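You operate a simulated robot arm through the tools that you are given. There is no shell and no other tool.

The job below is to be done with a simulated robot arm. You get a single attempt, and the scene is never put back.

JOB
Shut the nip, unlock the folder, jog one cloth and lay it on the check plate.
Fine: hang the padlock on its parking bar; switch on to jog and off afterwards; the dials stay at the job ticket's width.

The check looks at the end state, three seconds after you hand in, the way a careful person would. Anything else that was tipped, shoved, dropped, spilled or broken makes it a failure. Flat cloth is picked up by pressing the open fingertips on it (5 to 10 N) and closing them slowly along it; thin cloth reads only 2 to 8 mm in the jaws.

ROBOT AND FRAMES
A 6-joint arm with a two-finger gripper, fixed in place. Base frame: the origin is on the floor under the middle of its stand, x ahead of it, y to its left, z up. Readings come in mm, rad, newtons and seconds.
It reaches about 1298 mm from its shoulder. Its first joint turns from -2.601 to 2.601 rad. Payload 1.57 kg.
The TCP is the grasp point between the finger pads, 21 mm short of the fingertips. In the tool frame z runs along the fingers and y along their closing line. The gripper opens to 70 mm; its body begins 50 mm behind the TCP.
Orientation is that of the tool frame in the base frame, as a unit quaternion [x, y, z, w]. With the fingers straight down and closing along the base's y, the tool's x points along the base's -x, its y along +y and its z along -z.

CONTROLS
- The arm moves only by the tool move_arm. Its argument "steps" is a list of rows, each an object (a shift or turn left out is 0, a gripper value left out holds the last) with "xyz": the shift along the base's x, y, z in mm, a list of three; "turn": the turn, a rotation vector about the base's x, y, z in rad, a list of three; "grip": the closure in counts, from 0 (fully open) to 255 (shut). In form: [{"xyz": [x, y, z], "turn": [wx, wy, wz], "grip": grip}, ...]. A call has 1 to 20 rows; each row shifts and turns the commanded pose from where the row before left it. Rows are played at 5 a second. More than 50 mm and 0.15 rad between two rows, or a gripper value outside its range, and nothing of the call is played. A pose out of reach is approached as far as the arm can. The call stops where the force on the tool passes 40 N (or 10 N more than at its start, if that is more) or the arm is blocked; 0.2 s more then pass. The fingers move at their own pace (about 64.8 mm/s each) and stop on an object; they squeeze with about 30 N. The grip force told is the motor's: it shows also when the fingers shut on nothing. Time passes only in rows, and 0.2 s behind the last, so rows that do not move let the fingers close. It gives the time, the measured TCP pose, the force on the tool (base axes), the opening and the grip force at its end, in the units of the frame above (readings bear some noise), with the torque about the TCP (base axes, N m) and any sound that the robot's microphone picked up, and new pictures: "pictures" is both (left out), scene, wrist or none.
- Cameras (640 x 400 px; columns grow to the right, rows downward): "scene" is fixed at [399.9, -500.1, 1662.6]; the picture's right is [0.92, -0.38, 0.00], its down [-0.18, -0.44, -0.88] and it looks along [0.34, 0.81, -0.48] (base axes); focal length 314 px, centre (320, 200). "wrist" rides on the gripper at [79, 4, -81] in the tool frame; the picture's right is [-0.05, 1.00, 0.00], its down [-0.67, -0.04, -0.74] and it looks along [-0.74, -0.04, 0.67] (tool axes); focal length 256 px, centre (320, 200).
- lift_body(by): slides the trunk up (or, below 0, down) by that many mm; the arm rides with it, the base frame stays. It gives what a move gives, with no picture.
- locate(camera, pixels): for up to 12 pixels [column, row] of the newest picture of that camera ("zoom" is the newest enlarged one), the place [x, y, z] in the base frame of the surface seen there, good to about 3 mm. The clock stands still meanwhile.
- enlarge(camera, box): a new picture of the part [left, top, right, bottom] of that camera's present view, enlarged. The clock stands still meanwhile.
- finish_job(): hands the job in; it is judged then, once.

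Open the gripper and draw the arm clear of the work before you hand the job in, unless the task says otherwise.

The tools are called after "Call:" as name(argument=value, ...) on one line, values as JSON. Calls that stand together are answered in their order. move_arm: Moves the arm, as the interface text tells. Its arguments: {"type":"object","properties":{"steps":{"type":"array","items":{"type":"object","properties":{"xyz":{"type":"array","items":{"type":"number"}},"turn":{"type":"array","items":{"type":"number"}},"grip":{"type":"number"}}}},"pictures":{"type":"string","enum":["both","scene","wrist","none"]}},"required":["steps"]} The other tools are called the same way: lift_body (by) moves the trunk up or down; locate (camera, pixels) gives the place of the surface under pixels of a picture; enlarge (camera, box) takes an enlarged picture of a part of a camera's view; finish_job () hands the job in.

At the start:

```text
t: 0.0
tool_pos: [626.3, 437.6, 1263.3]
orientation: [0.0, 1.0, 0.0, 0.0]
force: [0.2, -0.2, -0.2]
moment: [0.0, -0.02, 0.0]
finger_gap: 69.9
finger_force: 0.2
trunk travel left (down, up): [-943.0, 27.0]
```

scene: 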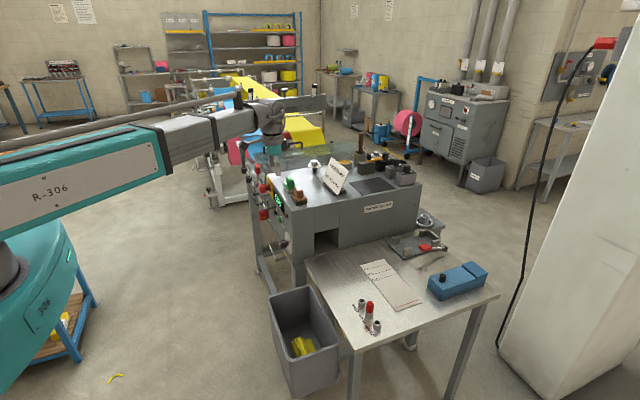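
wrist: 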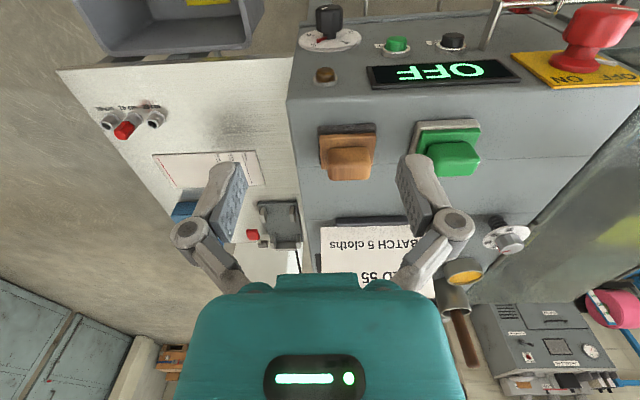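

I start by looking closer: the machine sits in the scene's middle (cols 250-430, rows 150-290) and the job table below it. I enlarge several parts before moving.

Call:
enlarge(camera="scene", box=[240, 140, 440, 265])

Call:
enlarge(camera="wrist", box=[280, 0, 640, 225])

Call:
enlarge(camera="scene", box=[300, 230, 500, 355])

```text
3.20 times, centred on (340, 202) of scene
```

zoom: 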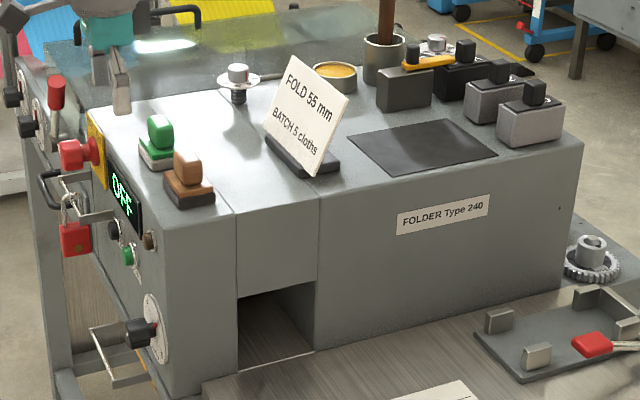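

```text
1.78 times, centred on (460, 112) of wrist
```

zoom: 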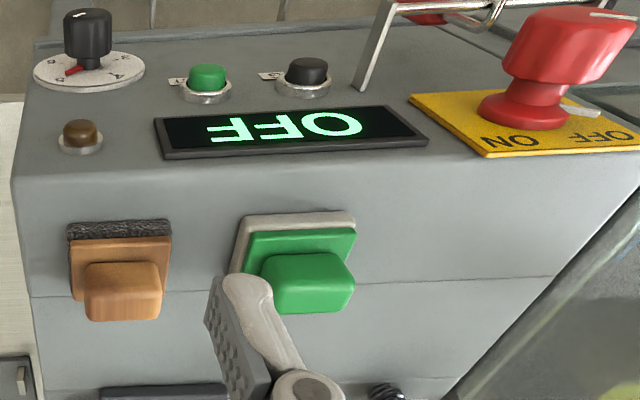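

```text
3.20 times, centred on (400, 292) of scene
```

zoom: 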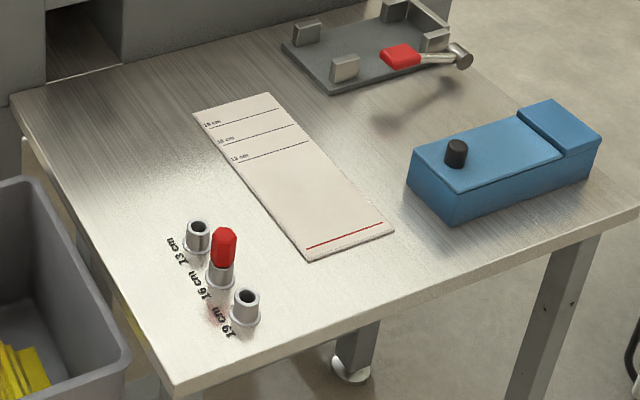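

The panel with the red switch and padlock is around scene (262, 205). I enlarge it further along with the left end of the machine and the tray item.

Call:
enlarge(camera="scene", box=[240, 160, 320, 210])

Call:
enlarge(camera="scene", box=[240, 195, 320, 245])

Call:
enlarge(camera="scene", box=[240, 230, 320, 280])

Call:
enlarge(camera="scene", box=[380, 205, 460, 255])

Call:
enlarge(camera="scene", box=[340, 140, 420, 190])

Call:
enlarge(camera="scene", box=[200, 60, 360, 160])

```text
8.00 times, centred on (280, 185) of scene
```

zoom: 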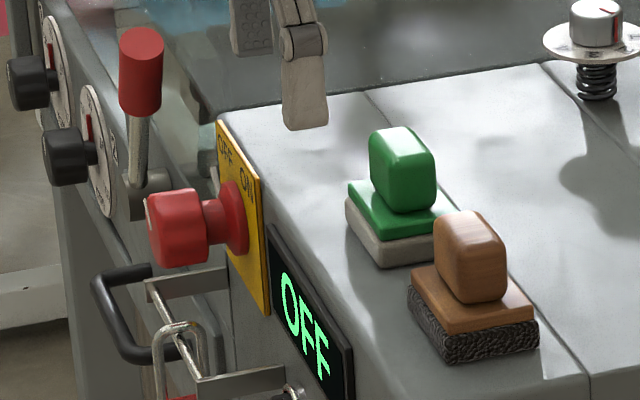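

```text
8.00 times, centred on (280, 220) of scene
```

zoom: 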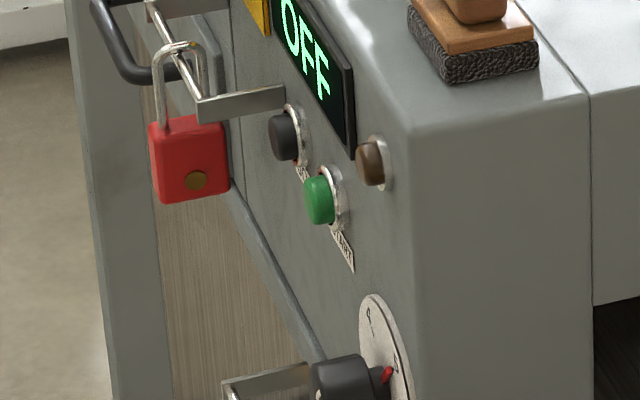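

```text
8.00 times, centred on (280, 255) of scene
```

zoom: 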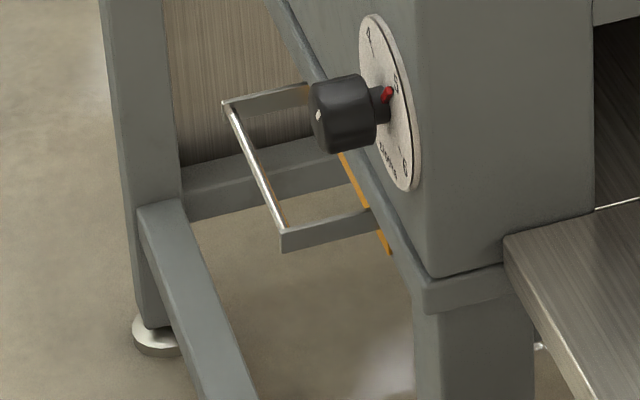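

```text
8.00 times, centred on (420, 230) of scene
```

zoom: 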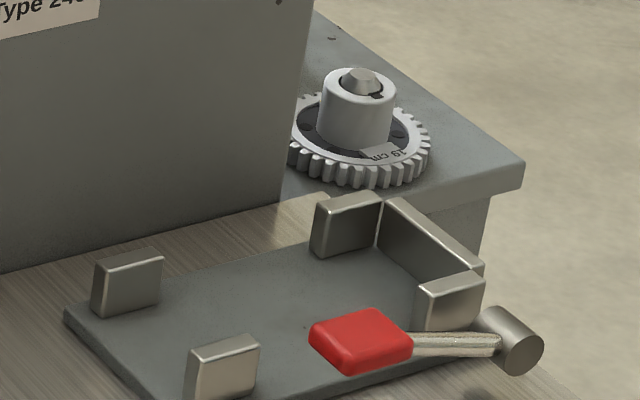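

```text
8.00 times, centred on (380, 165) of scene
```

zoom: 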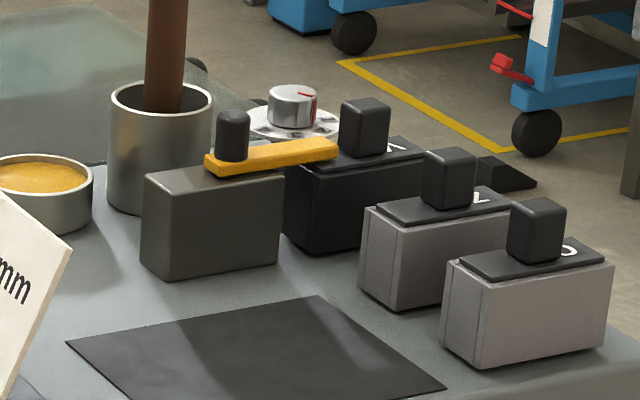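

```text
4.00 times, centred on (280, 110) of scene
```

zoom: 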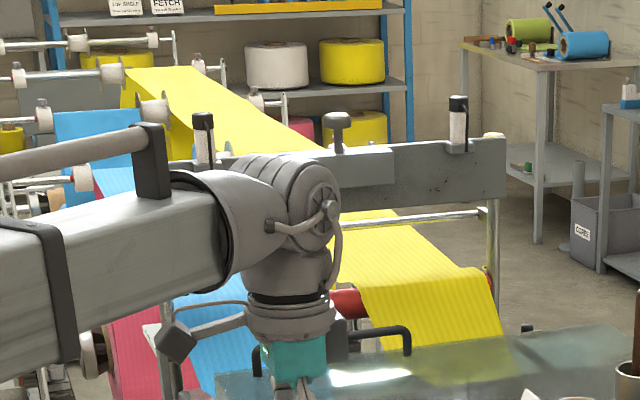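

I locate key points of the panel in the scene view: switch, padlock, bars, buttons, dials, tray, slot and plate.

Call:
locate(camera="scene", pixels=[[262, 188], [264, 215], [268, 206], [257, 169], [245, 170], [246, 179], [274, 208], [279, 212], [286, 220], [283, 244], [272, 252], [253, 200]])

Call:
locate(camera="scene", pixels=[[330, 240], [375, 267], [392, 300], [418, 246], [430, 247], [380, 185], [295, 185], [300, 197], [315, 160], [320, 195], [443, 278], [370, 310]])

Call:
locate(camera="wrist", pixels=[[325, 15], [397, 44], [453, 42], [325, 76], [440, 72], [590, 40], [460, 270], [510, 235], [345, 150], [455, 150], [200, 170], [125, 130]])

```text
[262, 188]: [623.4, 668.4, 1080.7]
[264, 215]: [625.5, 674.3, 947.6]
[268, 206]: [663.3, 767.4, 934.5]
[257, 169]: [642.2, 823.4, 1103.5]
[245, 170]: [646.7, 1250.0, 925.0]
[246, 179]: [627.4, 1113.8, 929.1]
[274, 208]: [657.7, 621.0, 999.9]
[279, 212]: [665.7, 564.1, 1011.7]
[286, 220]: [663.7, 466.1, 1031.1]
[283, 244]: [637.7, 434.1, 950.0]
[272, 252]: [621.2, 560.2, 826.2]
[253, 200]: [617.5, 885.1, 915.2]
```

```text
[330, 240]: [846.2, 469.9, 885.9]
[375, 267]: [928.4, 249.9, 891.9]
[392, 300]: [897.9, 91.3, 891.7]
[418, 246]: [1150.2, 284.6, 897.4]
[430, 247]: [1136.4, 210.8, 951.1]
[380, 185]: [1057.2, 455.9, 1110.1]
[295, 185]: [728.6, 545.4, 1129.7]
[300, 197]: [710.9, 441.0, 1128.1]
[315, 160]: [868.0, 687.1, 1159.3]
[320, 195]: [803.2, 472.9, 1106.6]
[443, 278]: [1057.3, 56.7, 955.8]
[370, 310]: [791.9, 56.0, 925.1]
```

```text
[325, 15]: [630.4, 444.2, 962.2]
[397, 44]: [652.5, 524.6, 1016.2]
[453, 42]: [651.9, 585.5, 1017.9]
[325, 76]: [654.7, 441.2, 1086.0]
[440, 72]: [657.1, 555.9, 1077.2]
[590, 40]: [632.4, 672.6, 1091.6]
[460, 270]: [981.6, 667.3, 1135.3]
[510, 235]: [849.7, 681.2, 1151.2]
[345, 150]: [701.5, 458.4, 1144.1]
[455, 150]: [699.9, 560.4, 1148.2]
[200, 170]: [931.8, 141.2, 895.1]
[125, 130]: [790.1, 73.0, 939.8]
```

The panel face is at x≈665 facing the robot, with the switch at (628, 670, 1085). I back the arm off in -x and shift +y for a wrist view of the panel.

Call:
move_arm(steps=[{"xyz": [-40, 0, 0]}, {"xyz": [-40, 0, 0]}, {"xyz": [-40, 20, 0]}, {"xyz": [-40, 25, 0]}, {"xyz": [-30, 30, -20]}, {"xyz": [-10, 40, -20]}, {"xyz": [0, 40, -20]}, {"xyz": [0, 20, -20]}])

```text
t: 1.8
tool_pos: [426.7, 612.5, 1261.4]
orientation: [-0.001, 1.0, 0.0, 0.0]
force: [0.8, 1.2, 0.0]
moment: [0.02, -0.03, 0.02]
finger_gap: 70.3
finger_force: 0.2
out of reach, approached as far as the arm can: row 5, 6, 7, 8
trunk travel left (down, up): [-943.0, 27.0]
```

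scene: 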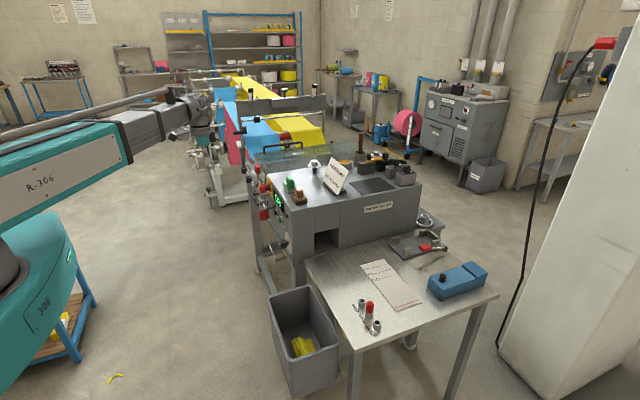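
wrist: 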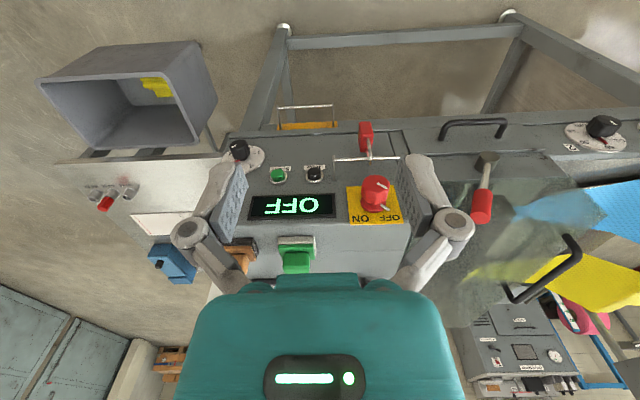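

The wrist view shows the whole panel but the arm can't go lower with the trunk this high. I lower the trunk by 150 mm, the arm hanging free in front of the panel (x≈427, panel at 665).

Call:
lift_body(by=-150)

```text
t: 3.5
tool_pos: [427.3, 611.2, 1112.0]
orientation: [0.0, 1.0, 0.0, 0.001]
force: [1.0, -1.1, 0.6]
moment: [-0.03, 0.01, -0.01]
finger_gap: 70.1
finger_force: 0.0
trunk travel left (down, up): [-793.0, 177.0]
```

The trunk is down and the TCP is at z=1112. I take fresh wrist and scene pictures with a small idle row.

Call:
move_arm(steps=[{"xyz": [0, 0, 0]}])

Call:
enlarge(camera="wrist", box=[220, 60, 460, 210])

Call:
enlarge(camera="wrist", box=[400, 60, 640, 210])

```text
t: 4.0
tool_pos: [427.9, 612.6, 1111.9]
orientation: [0.0, 1.0, 0.0, 0.0]
force: [0.2, 0.7, -0.2]
moment: [0.03, 0.0, -0.02]
finger_gap: 70.2
finger_force: 0.1
trunk travel left (down, up): [-793.0, 177.0]
```

scene: 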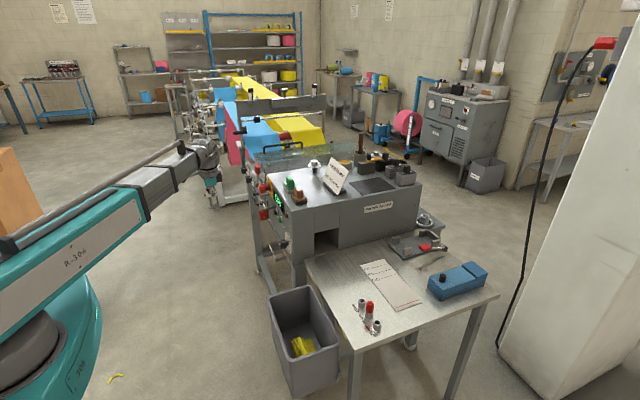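
wrist: 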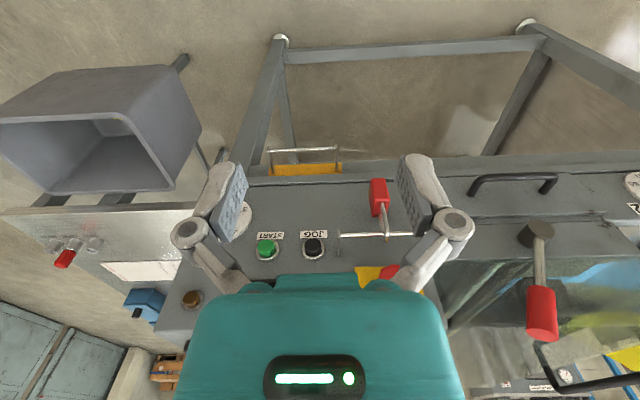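

```text
2.67 times, centred on (340, 135) of wrist
```

zoom: 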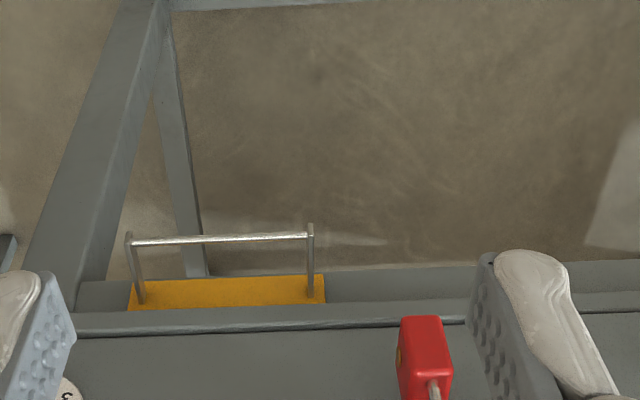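

```text
2.67 times, centred on (520, 135) of wrist
```

zoom: 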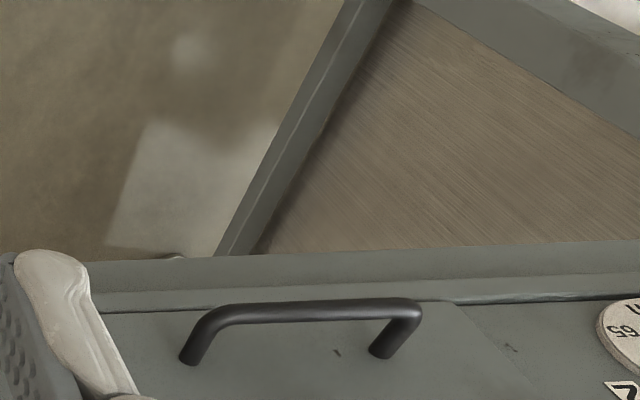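

The panel reads START (green, wrist (267,248)) and JOG (black, (313,248)); the red lever with hub at (538,235) is likely the nip lever. I move the arm in +y to view the lever and dials.

Call:
move_arm(steps=[{"xyz": [0, 45, 0]}, {"xyz": [0, 45, 0]}, {"xyz": [0, 45, 0]}, {"xyz": [0, 45, 0]}, {"xyz": [0, 45, 0]}], pictures="wrist")

```text
t: 5.2
tool_pos: [427.3, 838.9, 1112.0]
orientation: [0.0, 1.0, 0.0, 0.0]
force: [-0.2, -0.4, -0.5]
moment: [-0.01, 0.0, -0.03]
finger_gap: 70.2
finger_force: 0.0
trunk travel left (down, up): [-793.0, 177.0]
```

wrist: 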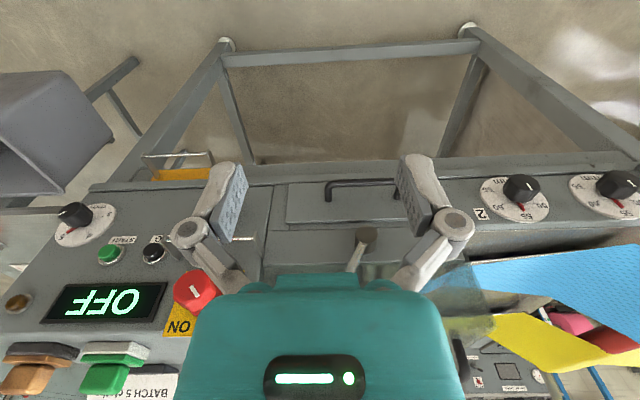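

Call:
enlarge(camera="wrist", box=[460, 150, 640, 263])

Call:
enlarge(camera="wrist", box=[0, 170, 240, 320])

Call:
enlarge(camera="scene", box=[232, 130, 312, 180])

```text
3.54 times, centred on (550, 206) of wrist
```

zoom: 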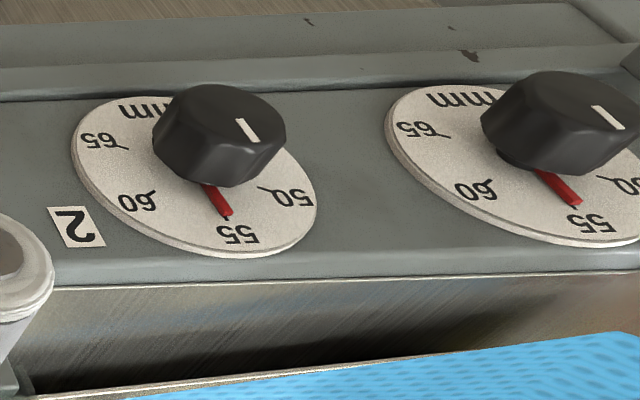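

```text
2.67 times, centred on (120, 245) of wrist
```

zoom: 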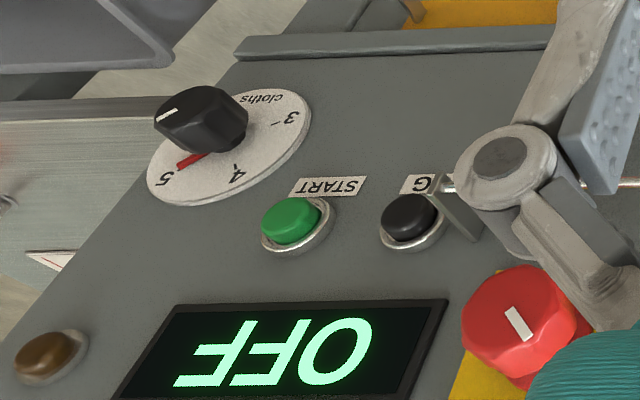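

```text
8.00 times, centred on (272, 155) of scene
```

zoom: 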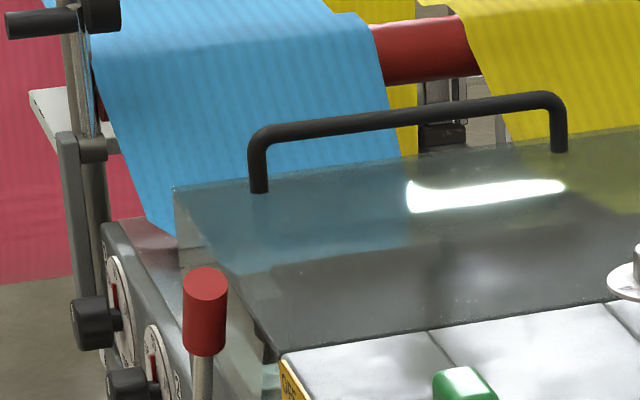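

Both width dials point at 55 mm and the cloth-count dial at 5, matching the ticket. The lever is hidden by the gripper (hub at wrist (367,237)), so I shift back in -y and -x to see it whole.

Call:
move_arm(steps=[{"xyz": [-20, -40, 20]}, {"xyz": [-20, -40, 20]}, {"xyz": [-10, -40, 10]}], pictures="wrist")

Call:
enlarge(camera="wrist", box=[400, 140, 640, 290])

Call:
enlarge(camera="wrist", box=[120, 100, 360, 250])

```text
t: 6.0
tool_pos: [377.1, 715.6, 1111.8]
orientation: [0.0, 1.0, 0.0, 0.0]
force: [-0.4, 0.6, 0.9]
moment: [-0.03, 0.0, 0.03]
finger_gap: 69.8
finger_force: 0.1
out of reach, approached as far as the arm can: row 1, 2, 3
trunk travel left (down, up): [-793.0, 177.0]
```

wrist: 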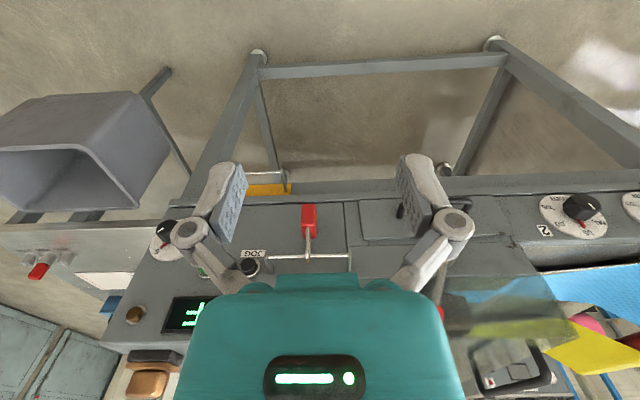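

```text
2.67 times, centred on (520, 215) of wrist
```

zoom: 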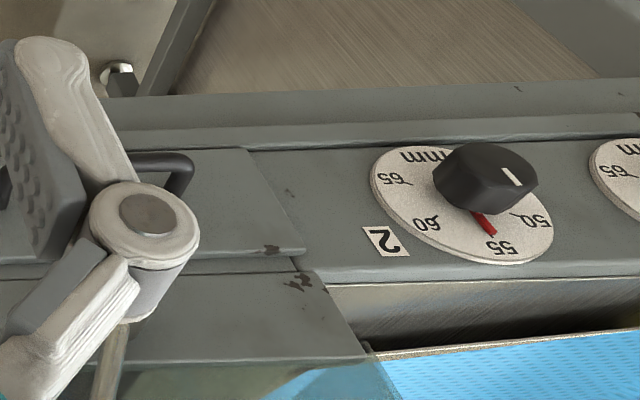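

```text
2.67 times, centred on (240, 175) of wrist
```

zoom: 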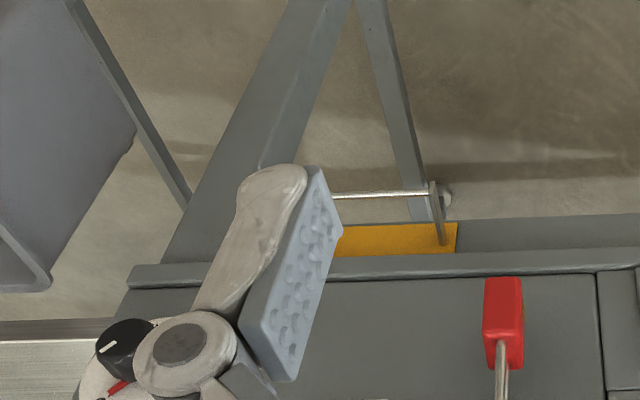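

The z shift was again refused while x/y followed. I test a pure z move and a pure pitch turn to learn how this arm is built.

Call:
move_arm(steps=[{"xyz": [0, 0, 20]}, {"xyz": [0, 0, 20]}], pictures="none")

Call:
move_arm(steps=[{"turn": [0, -0.1, 0]}, {"turn": [0, -0.1, 0]}], pictures="none")

```text
t: 6.5
tool_pos: [377.3, 716.0, 1112.6]
orientation: [0.0, 1.0, 0.0, -0.001]
force: [0.6, 0.3, -0.8]
moment: [-0.01, -0.03, 0.01]
finger_gap: 69.7
finger_force: 0.1
out of reach, approached as far as the arm can: row 1, 2
trunk travel left (down, up): [-793.0, 177.0]
```

```text
t: 7.2
tool_pos: [378.4, 716.5, 1115.3]
orientation: [0.001, 0.995, 0.0, 0.101]
force: [0.1, 0.8, 0.1]
moment: [0.01, -0.01, -0.04]
finger_gap: 70.0
finger_force: 0.1
out of reach, approached as far as the arm can: row 2
trunk travel left (down, up): [-793.0, 177.0]
```

Tilting works and z follows only the tilt geometry: x/y come from the arm, height mainly from the trunk. I take a wrist picture now and zoom on the padlock and its bar.

Call:
move_arm(steps=[{"turn": [0, -0.1, 0]}, {"turn": [0, -0.1, 0]}, {"turn": [0, -0.1, 0]}])

Call:
enlarge(camera="wrist", box=[220, 150, 460, 300])

```text
t: 8.0
tool_pos: [377.2, 716.7, 1134.3]
orientation: [0.0, 0.969, -0.001, 0.248]
force: [0.0, -0.9, -0.5]
moment: [-0.01, 0.0, 0.02]
finger_gap: 70.0
finger_force: 0.1
out of reach, approached as far as the arm can: row 1, 2, 3
trunk travel left (down, up): [-793.0, 177.0]
```

scene: 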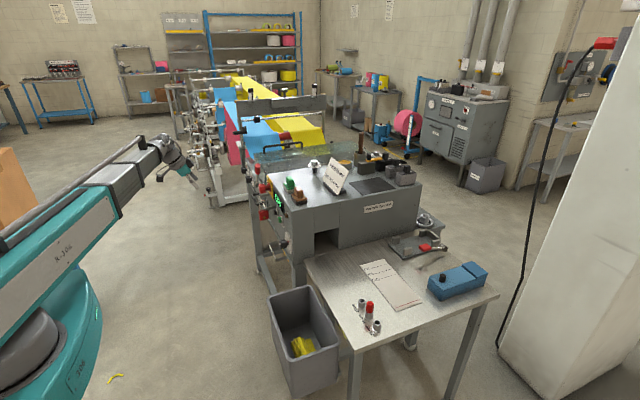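
wrist: 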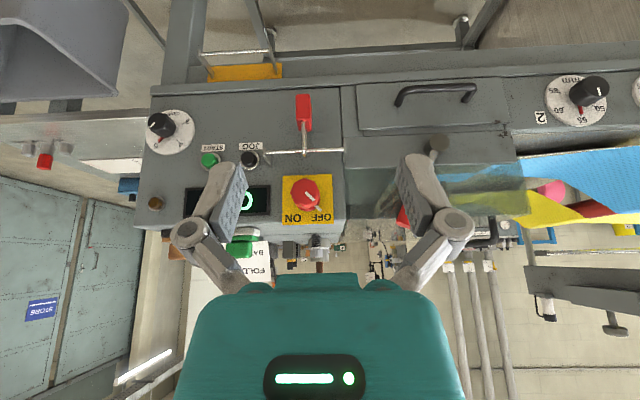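

```text
2.67 times, centred on (340, 225) of wrist
```

zoom: 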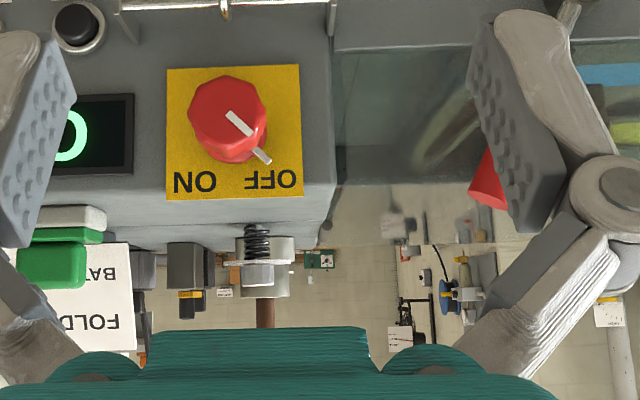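

The tilted view is much clearer: padlock at wrist (303,115) on bar (250-343,152), switch pointer toward OFF. I zoom on padlock, parking bar, and lever.

Call:
enlarge(camera="wrist", box=[232, 85, 360, 165])

Call:
enlarge(camera="wrist", box=[180, 20, 308, 100])

Call:
enlarge(camera="wrist", box=[370, 100, 530, 200])

Call:
locate(camera="wrist", pixels=[[303, 105], [303, 125], [303, 147], [250, 155], [275, 153], [330, 150], [343, 150], [250, 165], [205, 55], [265, 50], [240, 53], [240, 73]])

Call:
locate(camera="wrist", pixels=[[248, 160], [208, 160], [168, 127], [155, 203], [305, 192], [312, 198], [438, 143], [432, 155], [403, 215], [245, 200], [430, 92], [330, 215]])

```text
5.00 times, centred on (296, 125) of wrist
```

zoom: 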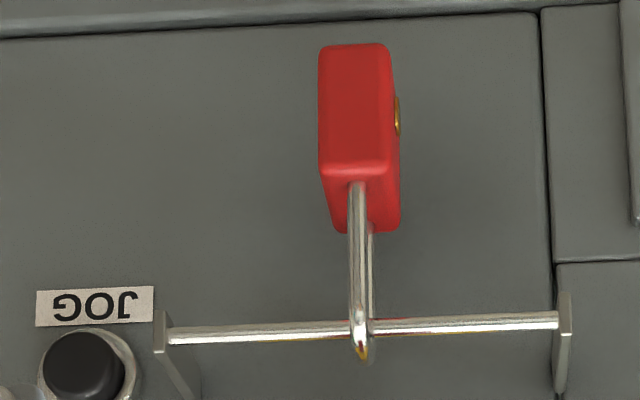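

```text
5.00 times, centred on (244, 60) of wrist
```

zoom: 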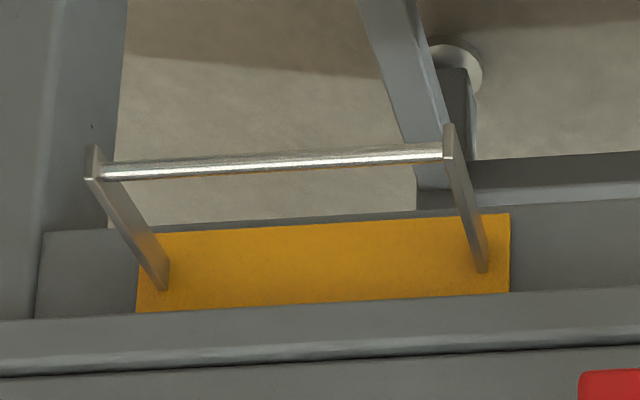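

```text
4.00 times, centred on (450, 150) of wrist
```

zoom: 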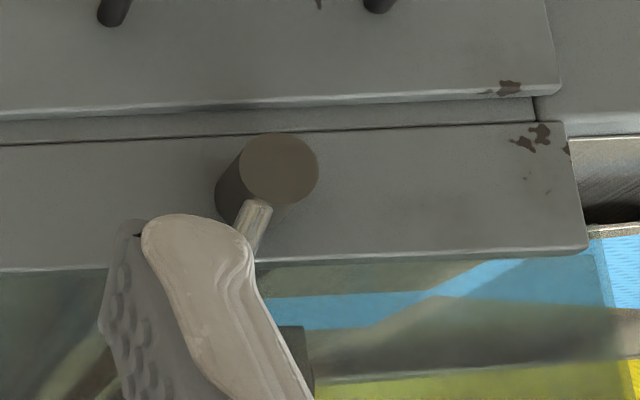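

```text
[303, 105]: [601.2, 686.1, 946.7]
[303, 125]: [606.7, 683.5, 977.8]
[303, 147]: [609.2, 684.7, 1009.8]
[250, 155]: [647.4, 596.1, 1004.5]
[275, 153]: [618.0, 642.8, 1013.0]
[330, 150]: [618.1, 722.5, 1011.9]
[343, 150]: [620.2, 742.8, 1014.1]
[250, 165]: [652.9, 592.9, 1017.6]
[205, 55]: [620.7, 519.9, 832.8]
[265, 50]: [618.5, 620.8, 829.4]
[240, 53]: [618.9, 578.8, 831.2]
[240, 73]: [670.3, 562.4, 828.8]
```

```text
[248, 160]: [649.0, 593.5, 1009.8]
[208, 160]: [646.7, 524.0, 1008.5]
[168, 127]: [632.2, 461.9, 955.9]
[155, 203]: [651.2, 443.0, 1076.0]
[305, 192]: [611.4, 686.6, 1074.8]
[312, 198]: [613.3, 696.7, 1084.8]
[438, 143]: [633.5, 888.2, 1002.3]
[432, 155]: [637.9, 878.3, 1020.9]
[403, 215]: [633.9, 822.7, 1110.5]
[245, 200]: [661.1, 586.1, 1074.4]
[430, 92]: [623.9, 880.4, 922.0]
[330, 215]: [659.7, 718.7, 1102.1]
```

Bar at x≈618, z≈1013, y 600–742; the padlock hangs at y≈685 with its shackle legs front and back of the bar. I need a close side view of the shackle, so I lower the trunk 115 mm and approach with yaw toward +y, staying ≥50 mm short of the bar.

Call:
lift_body(by=-115)

Call:
move_arm(steps=[{"xyz": [25, -22, 0], "turn": [0, 0, 0.12]}, {"xyz": [25, -22, 0], "turn": [0, 0, 0.12]}, {"xyz": [25, -22, 0], "turn": [0, 0, 0.12]}, {"xyz": [25, -22, 0], "turn": [0, 0, 0.12]}, {"xyz": [25, -22, 0], "turn": [0, 0, 0.12]}])

```text
t: 9.4
tool_pos: [377.3, 716.5, 1020.2]
orientation: [0.001, 0.969, -0.001, 0.246]
force: [-0.1, -0.9, 0.0]
moment: [0.02, 0.01, 0.04]
finger_gap: 70.0
finger_force: 0.1
trunk travel left (down, up): [-678.0, 292.0]
```

```text
t: 10.6
tool_pos: [502.5, 606.6, 1019.4]
orientation: [-0.287, 0.925, 0.073, 0.236]
force: [-0.1, -0.1, 0.6]
moment: [0.01, 0.01, -0.04]
finger_gap: 70.0
finger_force: 0.2
trunk travel left (down, up): [-678.0, 292.0]
```

scene: 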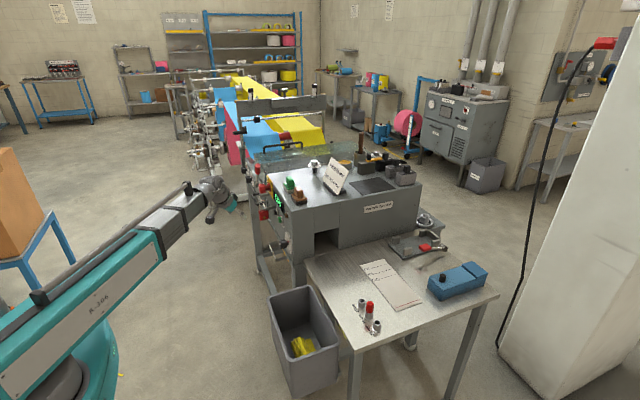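
wrist: 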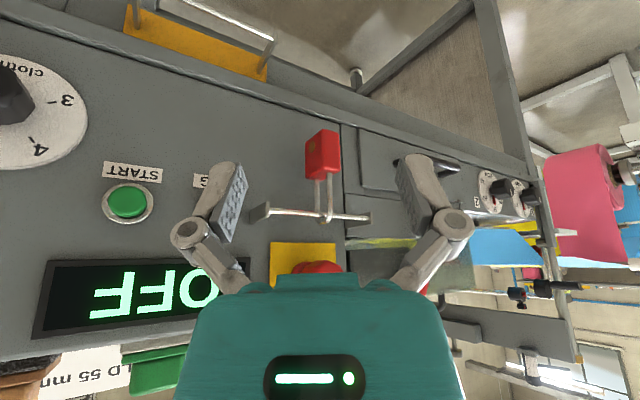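

Call:
enlarge(camera="wrist", box=[280, 110, 376, 230])

Call:
locate(camera="wrist", pixels=[[318, 185], [332, 185], [325, 221], [322, 160], [308, 150], [334, 145], [320, 135], [326, 215], [319, 195], [331, 200], [285, 211], [360, 217]])

```text
3.33 times, centred on (328, 170) of wrist
```

zoom: 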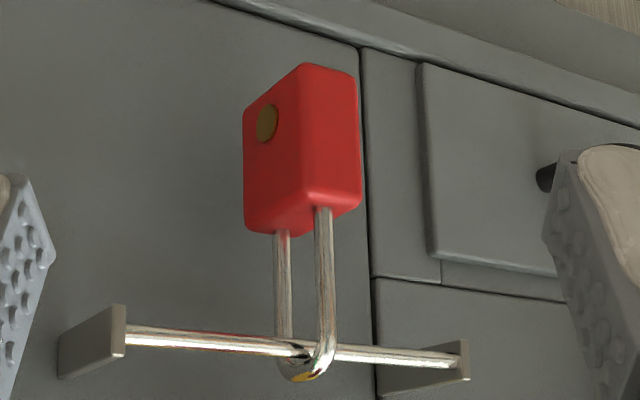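

```text
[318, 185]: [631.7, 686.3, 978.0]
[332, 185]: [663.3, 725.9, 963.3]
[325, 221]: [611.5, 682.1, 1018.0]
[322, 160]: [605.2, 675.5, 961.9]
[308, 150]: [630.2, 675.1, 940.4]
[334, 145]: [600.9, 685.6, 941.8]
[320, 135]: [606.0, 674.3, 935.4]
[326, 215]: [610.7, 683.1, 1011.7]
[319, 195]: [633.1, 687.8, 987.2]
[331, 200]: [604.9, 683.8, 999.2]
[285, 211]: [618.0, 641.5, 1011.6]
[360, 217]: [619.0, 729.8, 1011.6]
```

Both legs seem to reach the body, but the rear leg's lower end (zoom (282,233)) is unclear. I lower 40 mm and yaw further for a side-on view, keeping fingers about 30 mm away from the bar's end.

Call:
lift_body(by=-40)

Call:
move_arm(steps=[{"xyz": [8, -3, 0], "turn": [0, 0, 0.125]}, {"xyz": [8, -3, 0], "turn": [0, 0, 0.125]}, {"xyz": [8, -3, 0], "turn": [0, 0, 0.125]}, {"xyz": [8, -3, 0], "turn": [0, 0, 0.125]}])

Call:
enlarge(camera="wrist", box=[240, 90, 400, 190])

```text
t: 11.4
tool_pos: [501.0, 606.9, 981.0]
orientation: [-0.286, 0.926, 0.073, 0.236]
force: [-0.3, -0.2, 0.5]
moment: [0.04, 0.01, 0.01]
finger_gap: 69.8
finger_force: 0.0
trunk travel left (down, up): [-638.0, 332.0]
```

```text
t: 12.4
tool_pos: [534.8, 596.5, 979.9]
orientation: [-0.508, 0.825, 0.13, 0.212]
force: [0.2, 0.2, 0.8]
moment: [-0.03, 0.0, 0.04]
finger_gap: 70.0
finger_force: 0.0
trunk travel left (down, up): [-638.0, 332.0]
```

scene: 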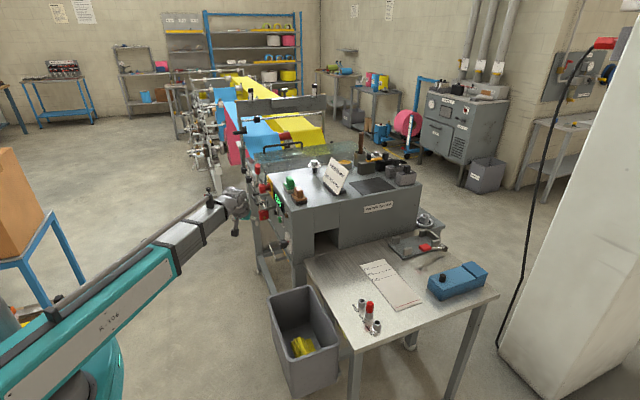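
wrist: 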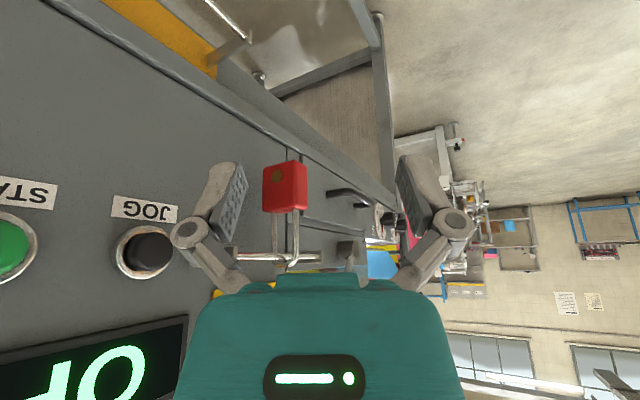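

```text
4.00 times, centred on (320, 140) of wrist
```

zoom: 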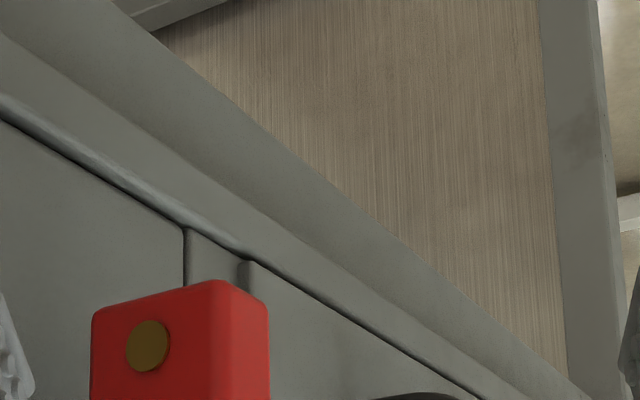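

Call:
enlarge(camera="wrist", box=[240, 190, 352, 275])

Call:
locate(camera="wrist", pixels=[[275, 218], [275, 230], [295, 218], [295, 240], [291, 263], [268, 165], [300, 165], [265, 205], [305, 205], [275, 175], [277, 250], [285, 187]])

```text
4.71 times, centred on (296, 232) of wrist
```

zoom: 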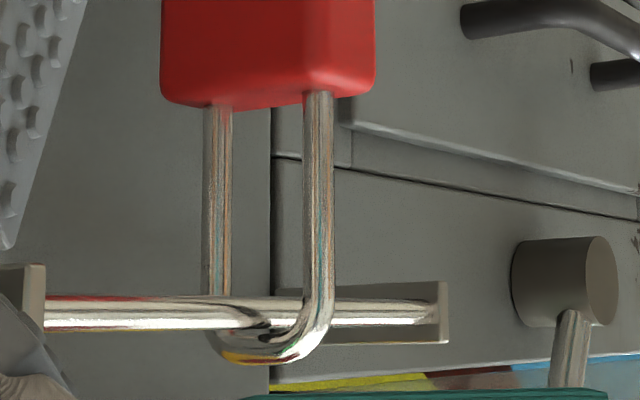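

```text
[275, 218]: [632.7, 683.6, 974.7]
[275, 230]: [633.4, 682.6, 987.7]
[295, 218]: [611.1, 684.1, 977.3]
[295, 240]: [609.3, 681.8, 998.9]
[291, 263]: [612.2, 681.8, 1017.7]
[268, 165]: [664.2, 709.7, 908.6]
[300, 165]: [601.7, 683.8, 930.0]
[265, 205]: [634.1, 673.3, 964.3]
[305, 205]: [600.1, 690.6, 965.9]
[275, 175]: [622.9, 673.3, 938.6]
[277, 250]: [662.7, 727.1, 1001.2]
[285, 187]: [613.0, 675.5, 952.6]
```

The shackle visibly enters the body on both sides (zoom legs at (218,105) and (318,92)), so the padlock looks closed. I look for how it opens: zoom at the bar ends, the padlock faces, and check the top-of-machine items from the scene camera for a key.

Call:
enlarge(camera="scene", box=[350, 140, 430, 190])

Call:
enlarge(camera="scene", box=[400, 225, 500, 300])

Call:
enlarge(camera="scene", box=[340, 250, 440, 340])

Call:
enlarge(camera="scene", box=[260, 280, 350, 400])

Call:
enlarge(camera="scene", box=[540, 30, 640, 130])

Call:
enlarge(camera="scene", box=[40, 0, 200, 110])

Call:
enlarge(camera="scene", box=[0, 140, 130, 230])

```text
8.00 times, centred on (390, 165) of scene
```

zoom: 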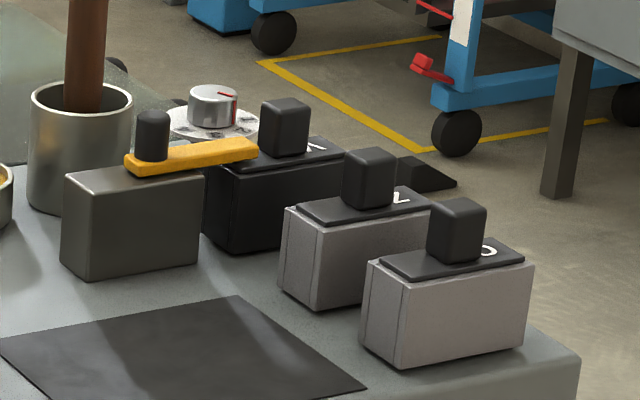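

```text
5.33 times, centred on (450, 262) of scene
```

zoom: 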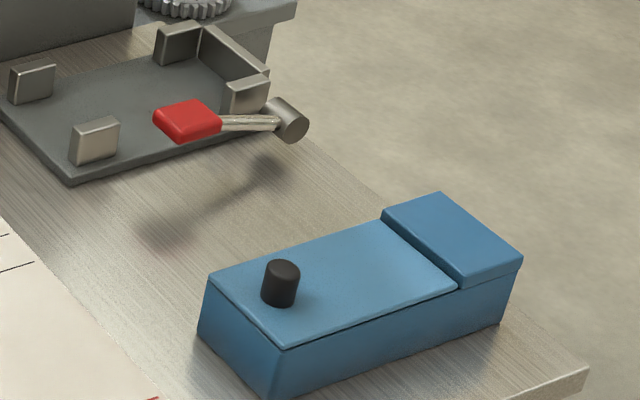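

```text
4.44 times, centred on (390, 295) of scene
```

zoom: 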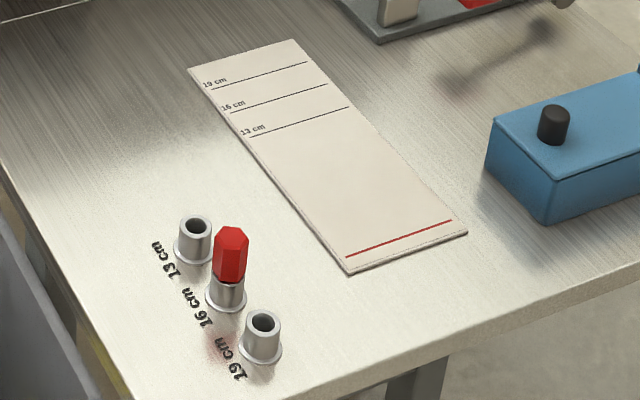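

```text
3.33 times, centred on (305, 340) of scene
```

zoom: 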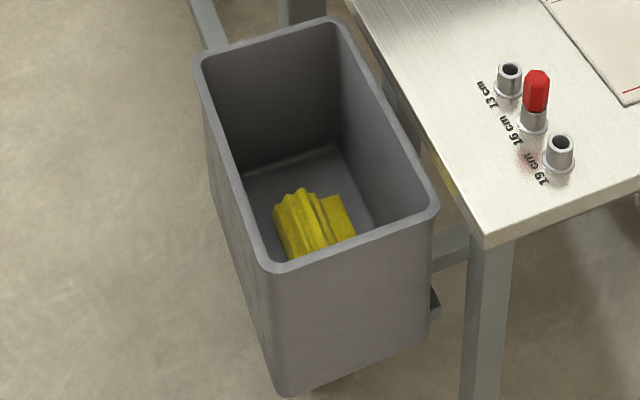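

```text
4.00 times, centred on (590, 80) of scene
```

zoom: 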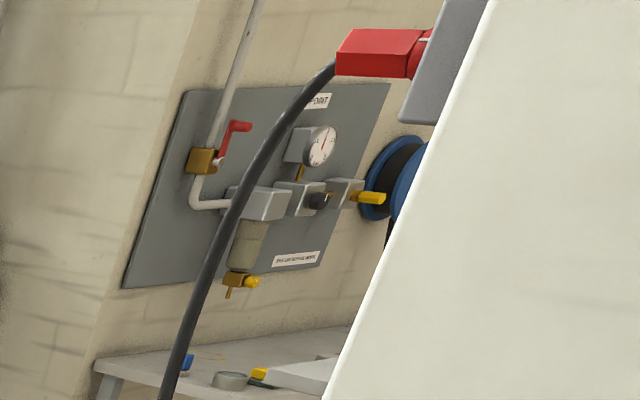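

```text
3.64 times, centred on (120, 55) of scene
```

zoom: 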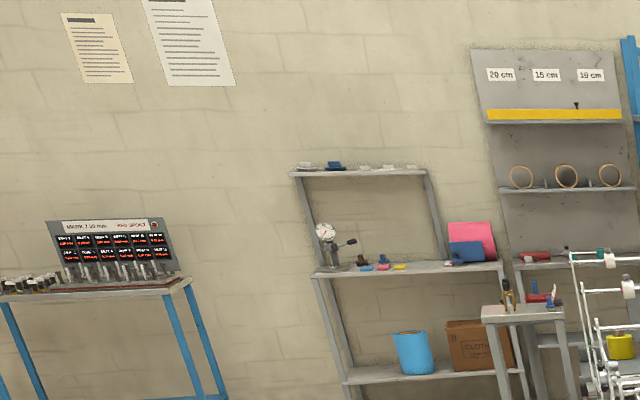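

```text
4.44 times, centred on (65, 185) of scene
```

zoom: 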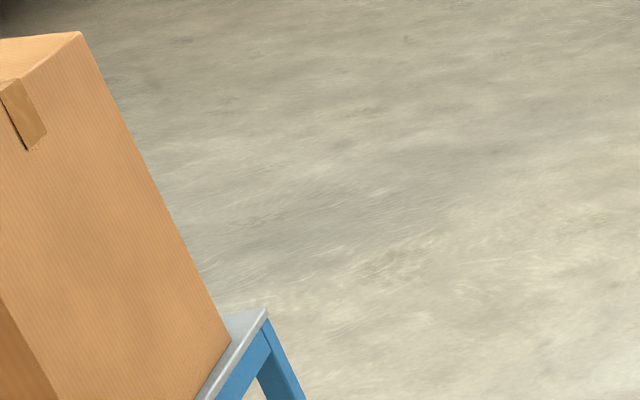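

The lever by the tray (zoom (190,120)) floats above the table, so it belongs to some shaft; I locate it, and zoom on the lock bar's ends to see whether one end is open.

Call:
enlarge(camera="wrist", box=[300, 230, 380, 280])

Call:
locate(camera="scene", pixels=[[423, 247], [440, 248], [447, 247], [451, 249], [453, 246], [445, 244], [430, 265], [440, 255], [398, 238], [440, 240]])

Call:
locate(camera="wrist", pixels=[[317, 256], [313, 255], [319, 254], [312, 260], [310, 256], [307, 257]])

```text
8.00 times, centred on (340, 255) of wrist
```

zoom: 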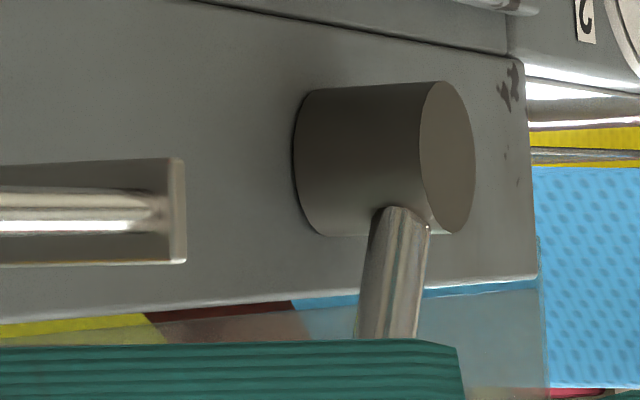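

```text
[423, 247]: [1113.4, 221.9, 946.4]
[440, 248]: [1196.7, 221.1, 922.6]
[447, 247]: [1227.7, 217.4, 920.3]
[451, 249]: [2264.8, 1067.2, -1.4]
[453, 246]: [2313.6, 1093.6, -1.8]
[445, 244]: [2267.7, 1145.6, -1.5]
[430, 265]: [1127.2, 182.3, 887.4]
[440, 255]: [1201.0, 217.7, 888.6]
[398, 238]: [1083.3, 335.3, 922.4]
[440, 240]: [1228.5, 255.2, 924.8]
```

```text
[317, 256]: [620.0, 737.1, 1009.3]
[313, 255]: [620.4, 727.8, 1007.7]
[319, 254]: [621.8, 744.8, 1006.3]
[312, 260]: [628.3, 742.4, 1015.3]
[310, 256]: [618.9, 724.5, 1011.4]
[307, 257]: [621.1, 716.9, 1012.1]
```

The bar's end is seated in its bracket, so there is no gap there. I retreat with yaw back to zero, raise the trunk, and go look at the table and tray from above for a key and the second lever.

Call:
move_arm(steps=[{"xyz": [-20, 0, 0], "turn": [0, 0, -0.1]}, {"xyz": [-20, 0, 0], "turn": [0, 0, -0.1]}, {"xyz": [-20, 0, 0], "turn": [0, 0, -0.1]}, {"xyz": [-20, 0, 0], "turn": [0, 0, -0.1]}, {"xyz": [-20, 0, 0], "turn": [0, 0, -0.14]}, {"xyz": [-20, 0, 0], "turn": [0, 0, -0.14]}, {"xyz": [-10, 0, 0], "turn": [0, 0, -0.14]}, {"xyz": [0, 0, 0], "turn": [0, 0, -0.14]}, {"xyz": [0, 0, 0], "turn": [0, 0, -0.14]}], pictures="wrist")

Call:
enlarge(camera="wrist", box=[230, 100, 390, 200])

```text
t: 14.4
tool_pos: [404.4, 595.4, 979.8]
orientation: [0.002, 0.969, 0.0, 0.248]
force: [-0.4, 0.1, -0.3]
moment: [0.01, 0.03, 0.0]
finger_gap: 69.9
finger_force: 0.0
trunk travel left (down, up): [-638.0, 332.0]
```

wrist: 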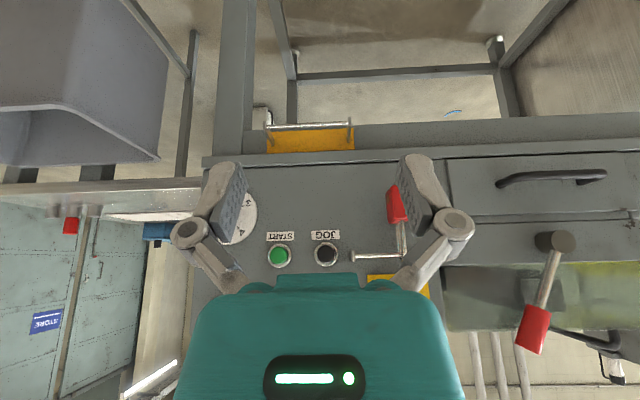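

```text
4.00 times, centred on (310, 150) of wrist
```

zoom: 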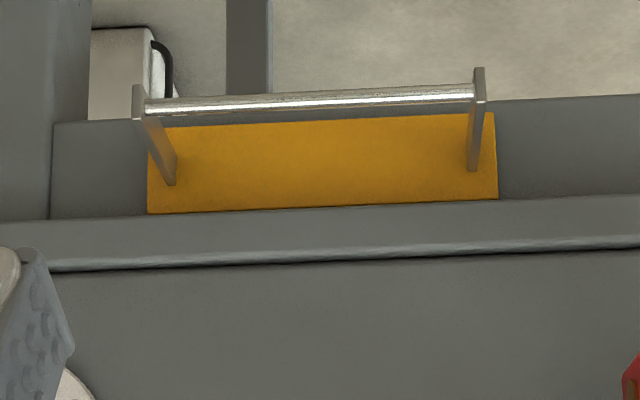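

There's a drawer-like panel with black handle (550,180), and the padlock at (395,205). I zoom on the padlock, the drawer, the lever and the white thing under the machine.

Call:
enlarge(camera="wrist", box=[340, 170, 436, 270])

Call:
enlarge(camera="wrist", box=[430, 120, 640, 260])

Call:
enlarge(camera="wrist", box=[470, 220, 640, 380])

Call:
enlarge(camera="wrist", box=[230, 80, 310, 140])

```text
4.00 times, centred on (388, 220) of wrist
```

zoom: 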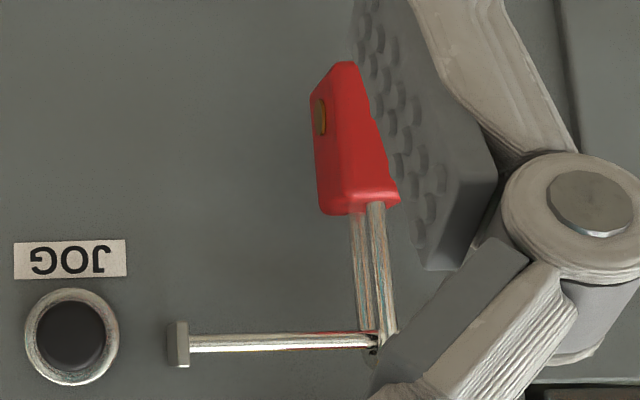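

```text
2.86 times, centred on (535, 190) of wrist
```

zoom: 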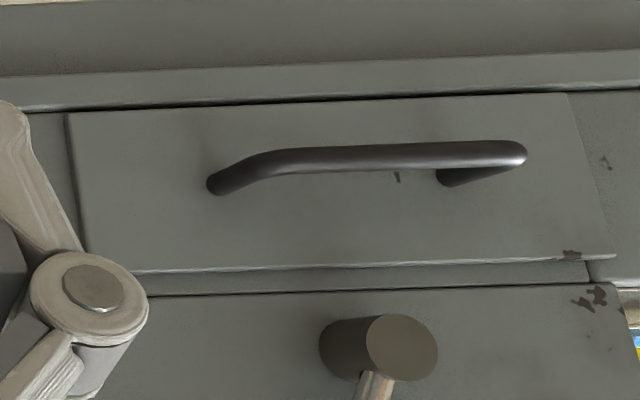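

```text
2.50 times, centred on (555, 300) of wrist
```

zoom: 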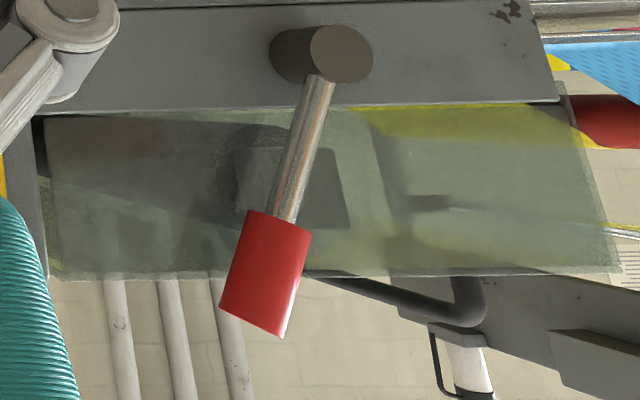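

```text
6.67 times, centred on (270, 110) of wrist
```

zoom: 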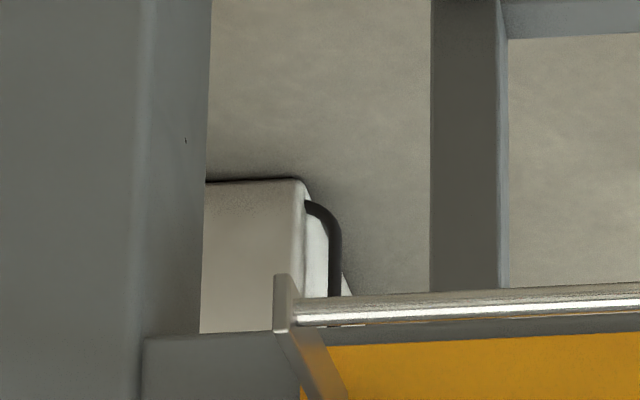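

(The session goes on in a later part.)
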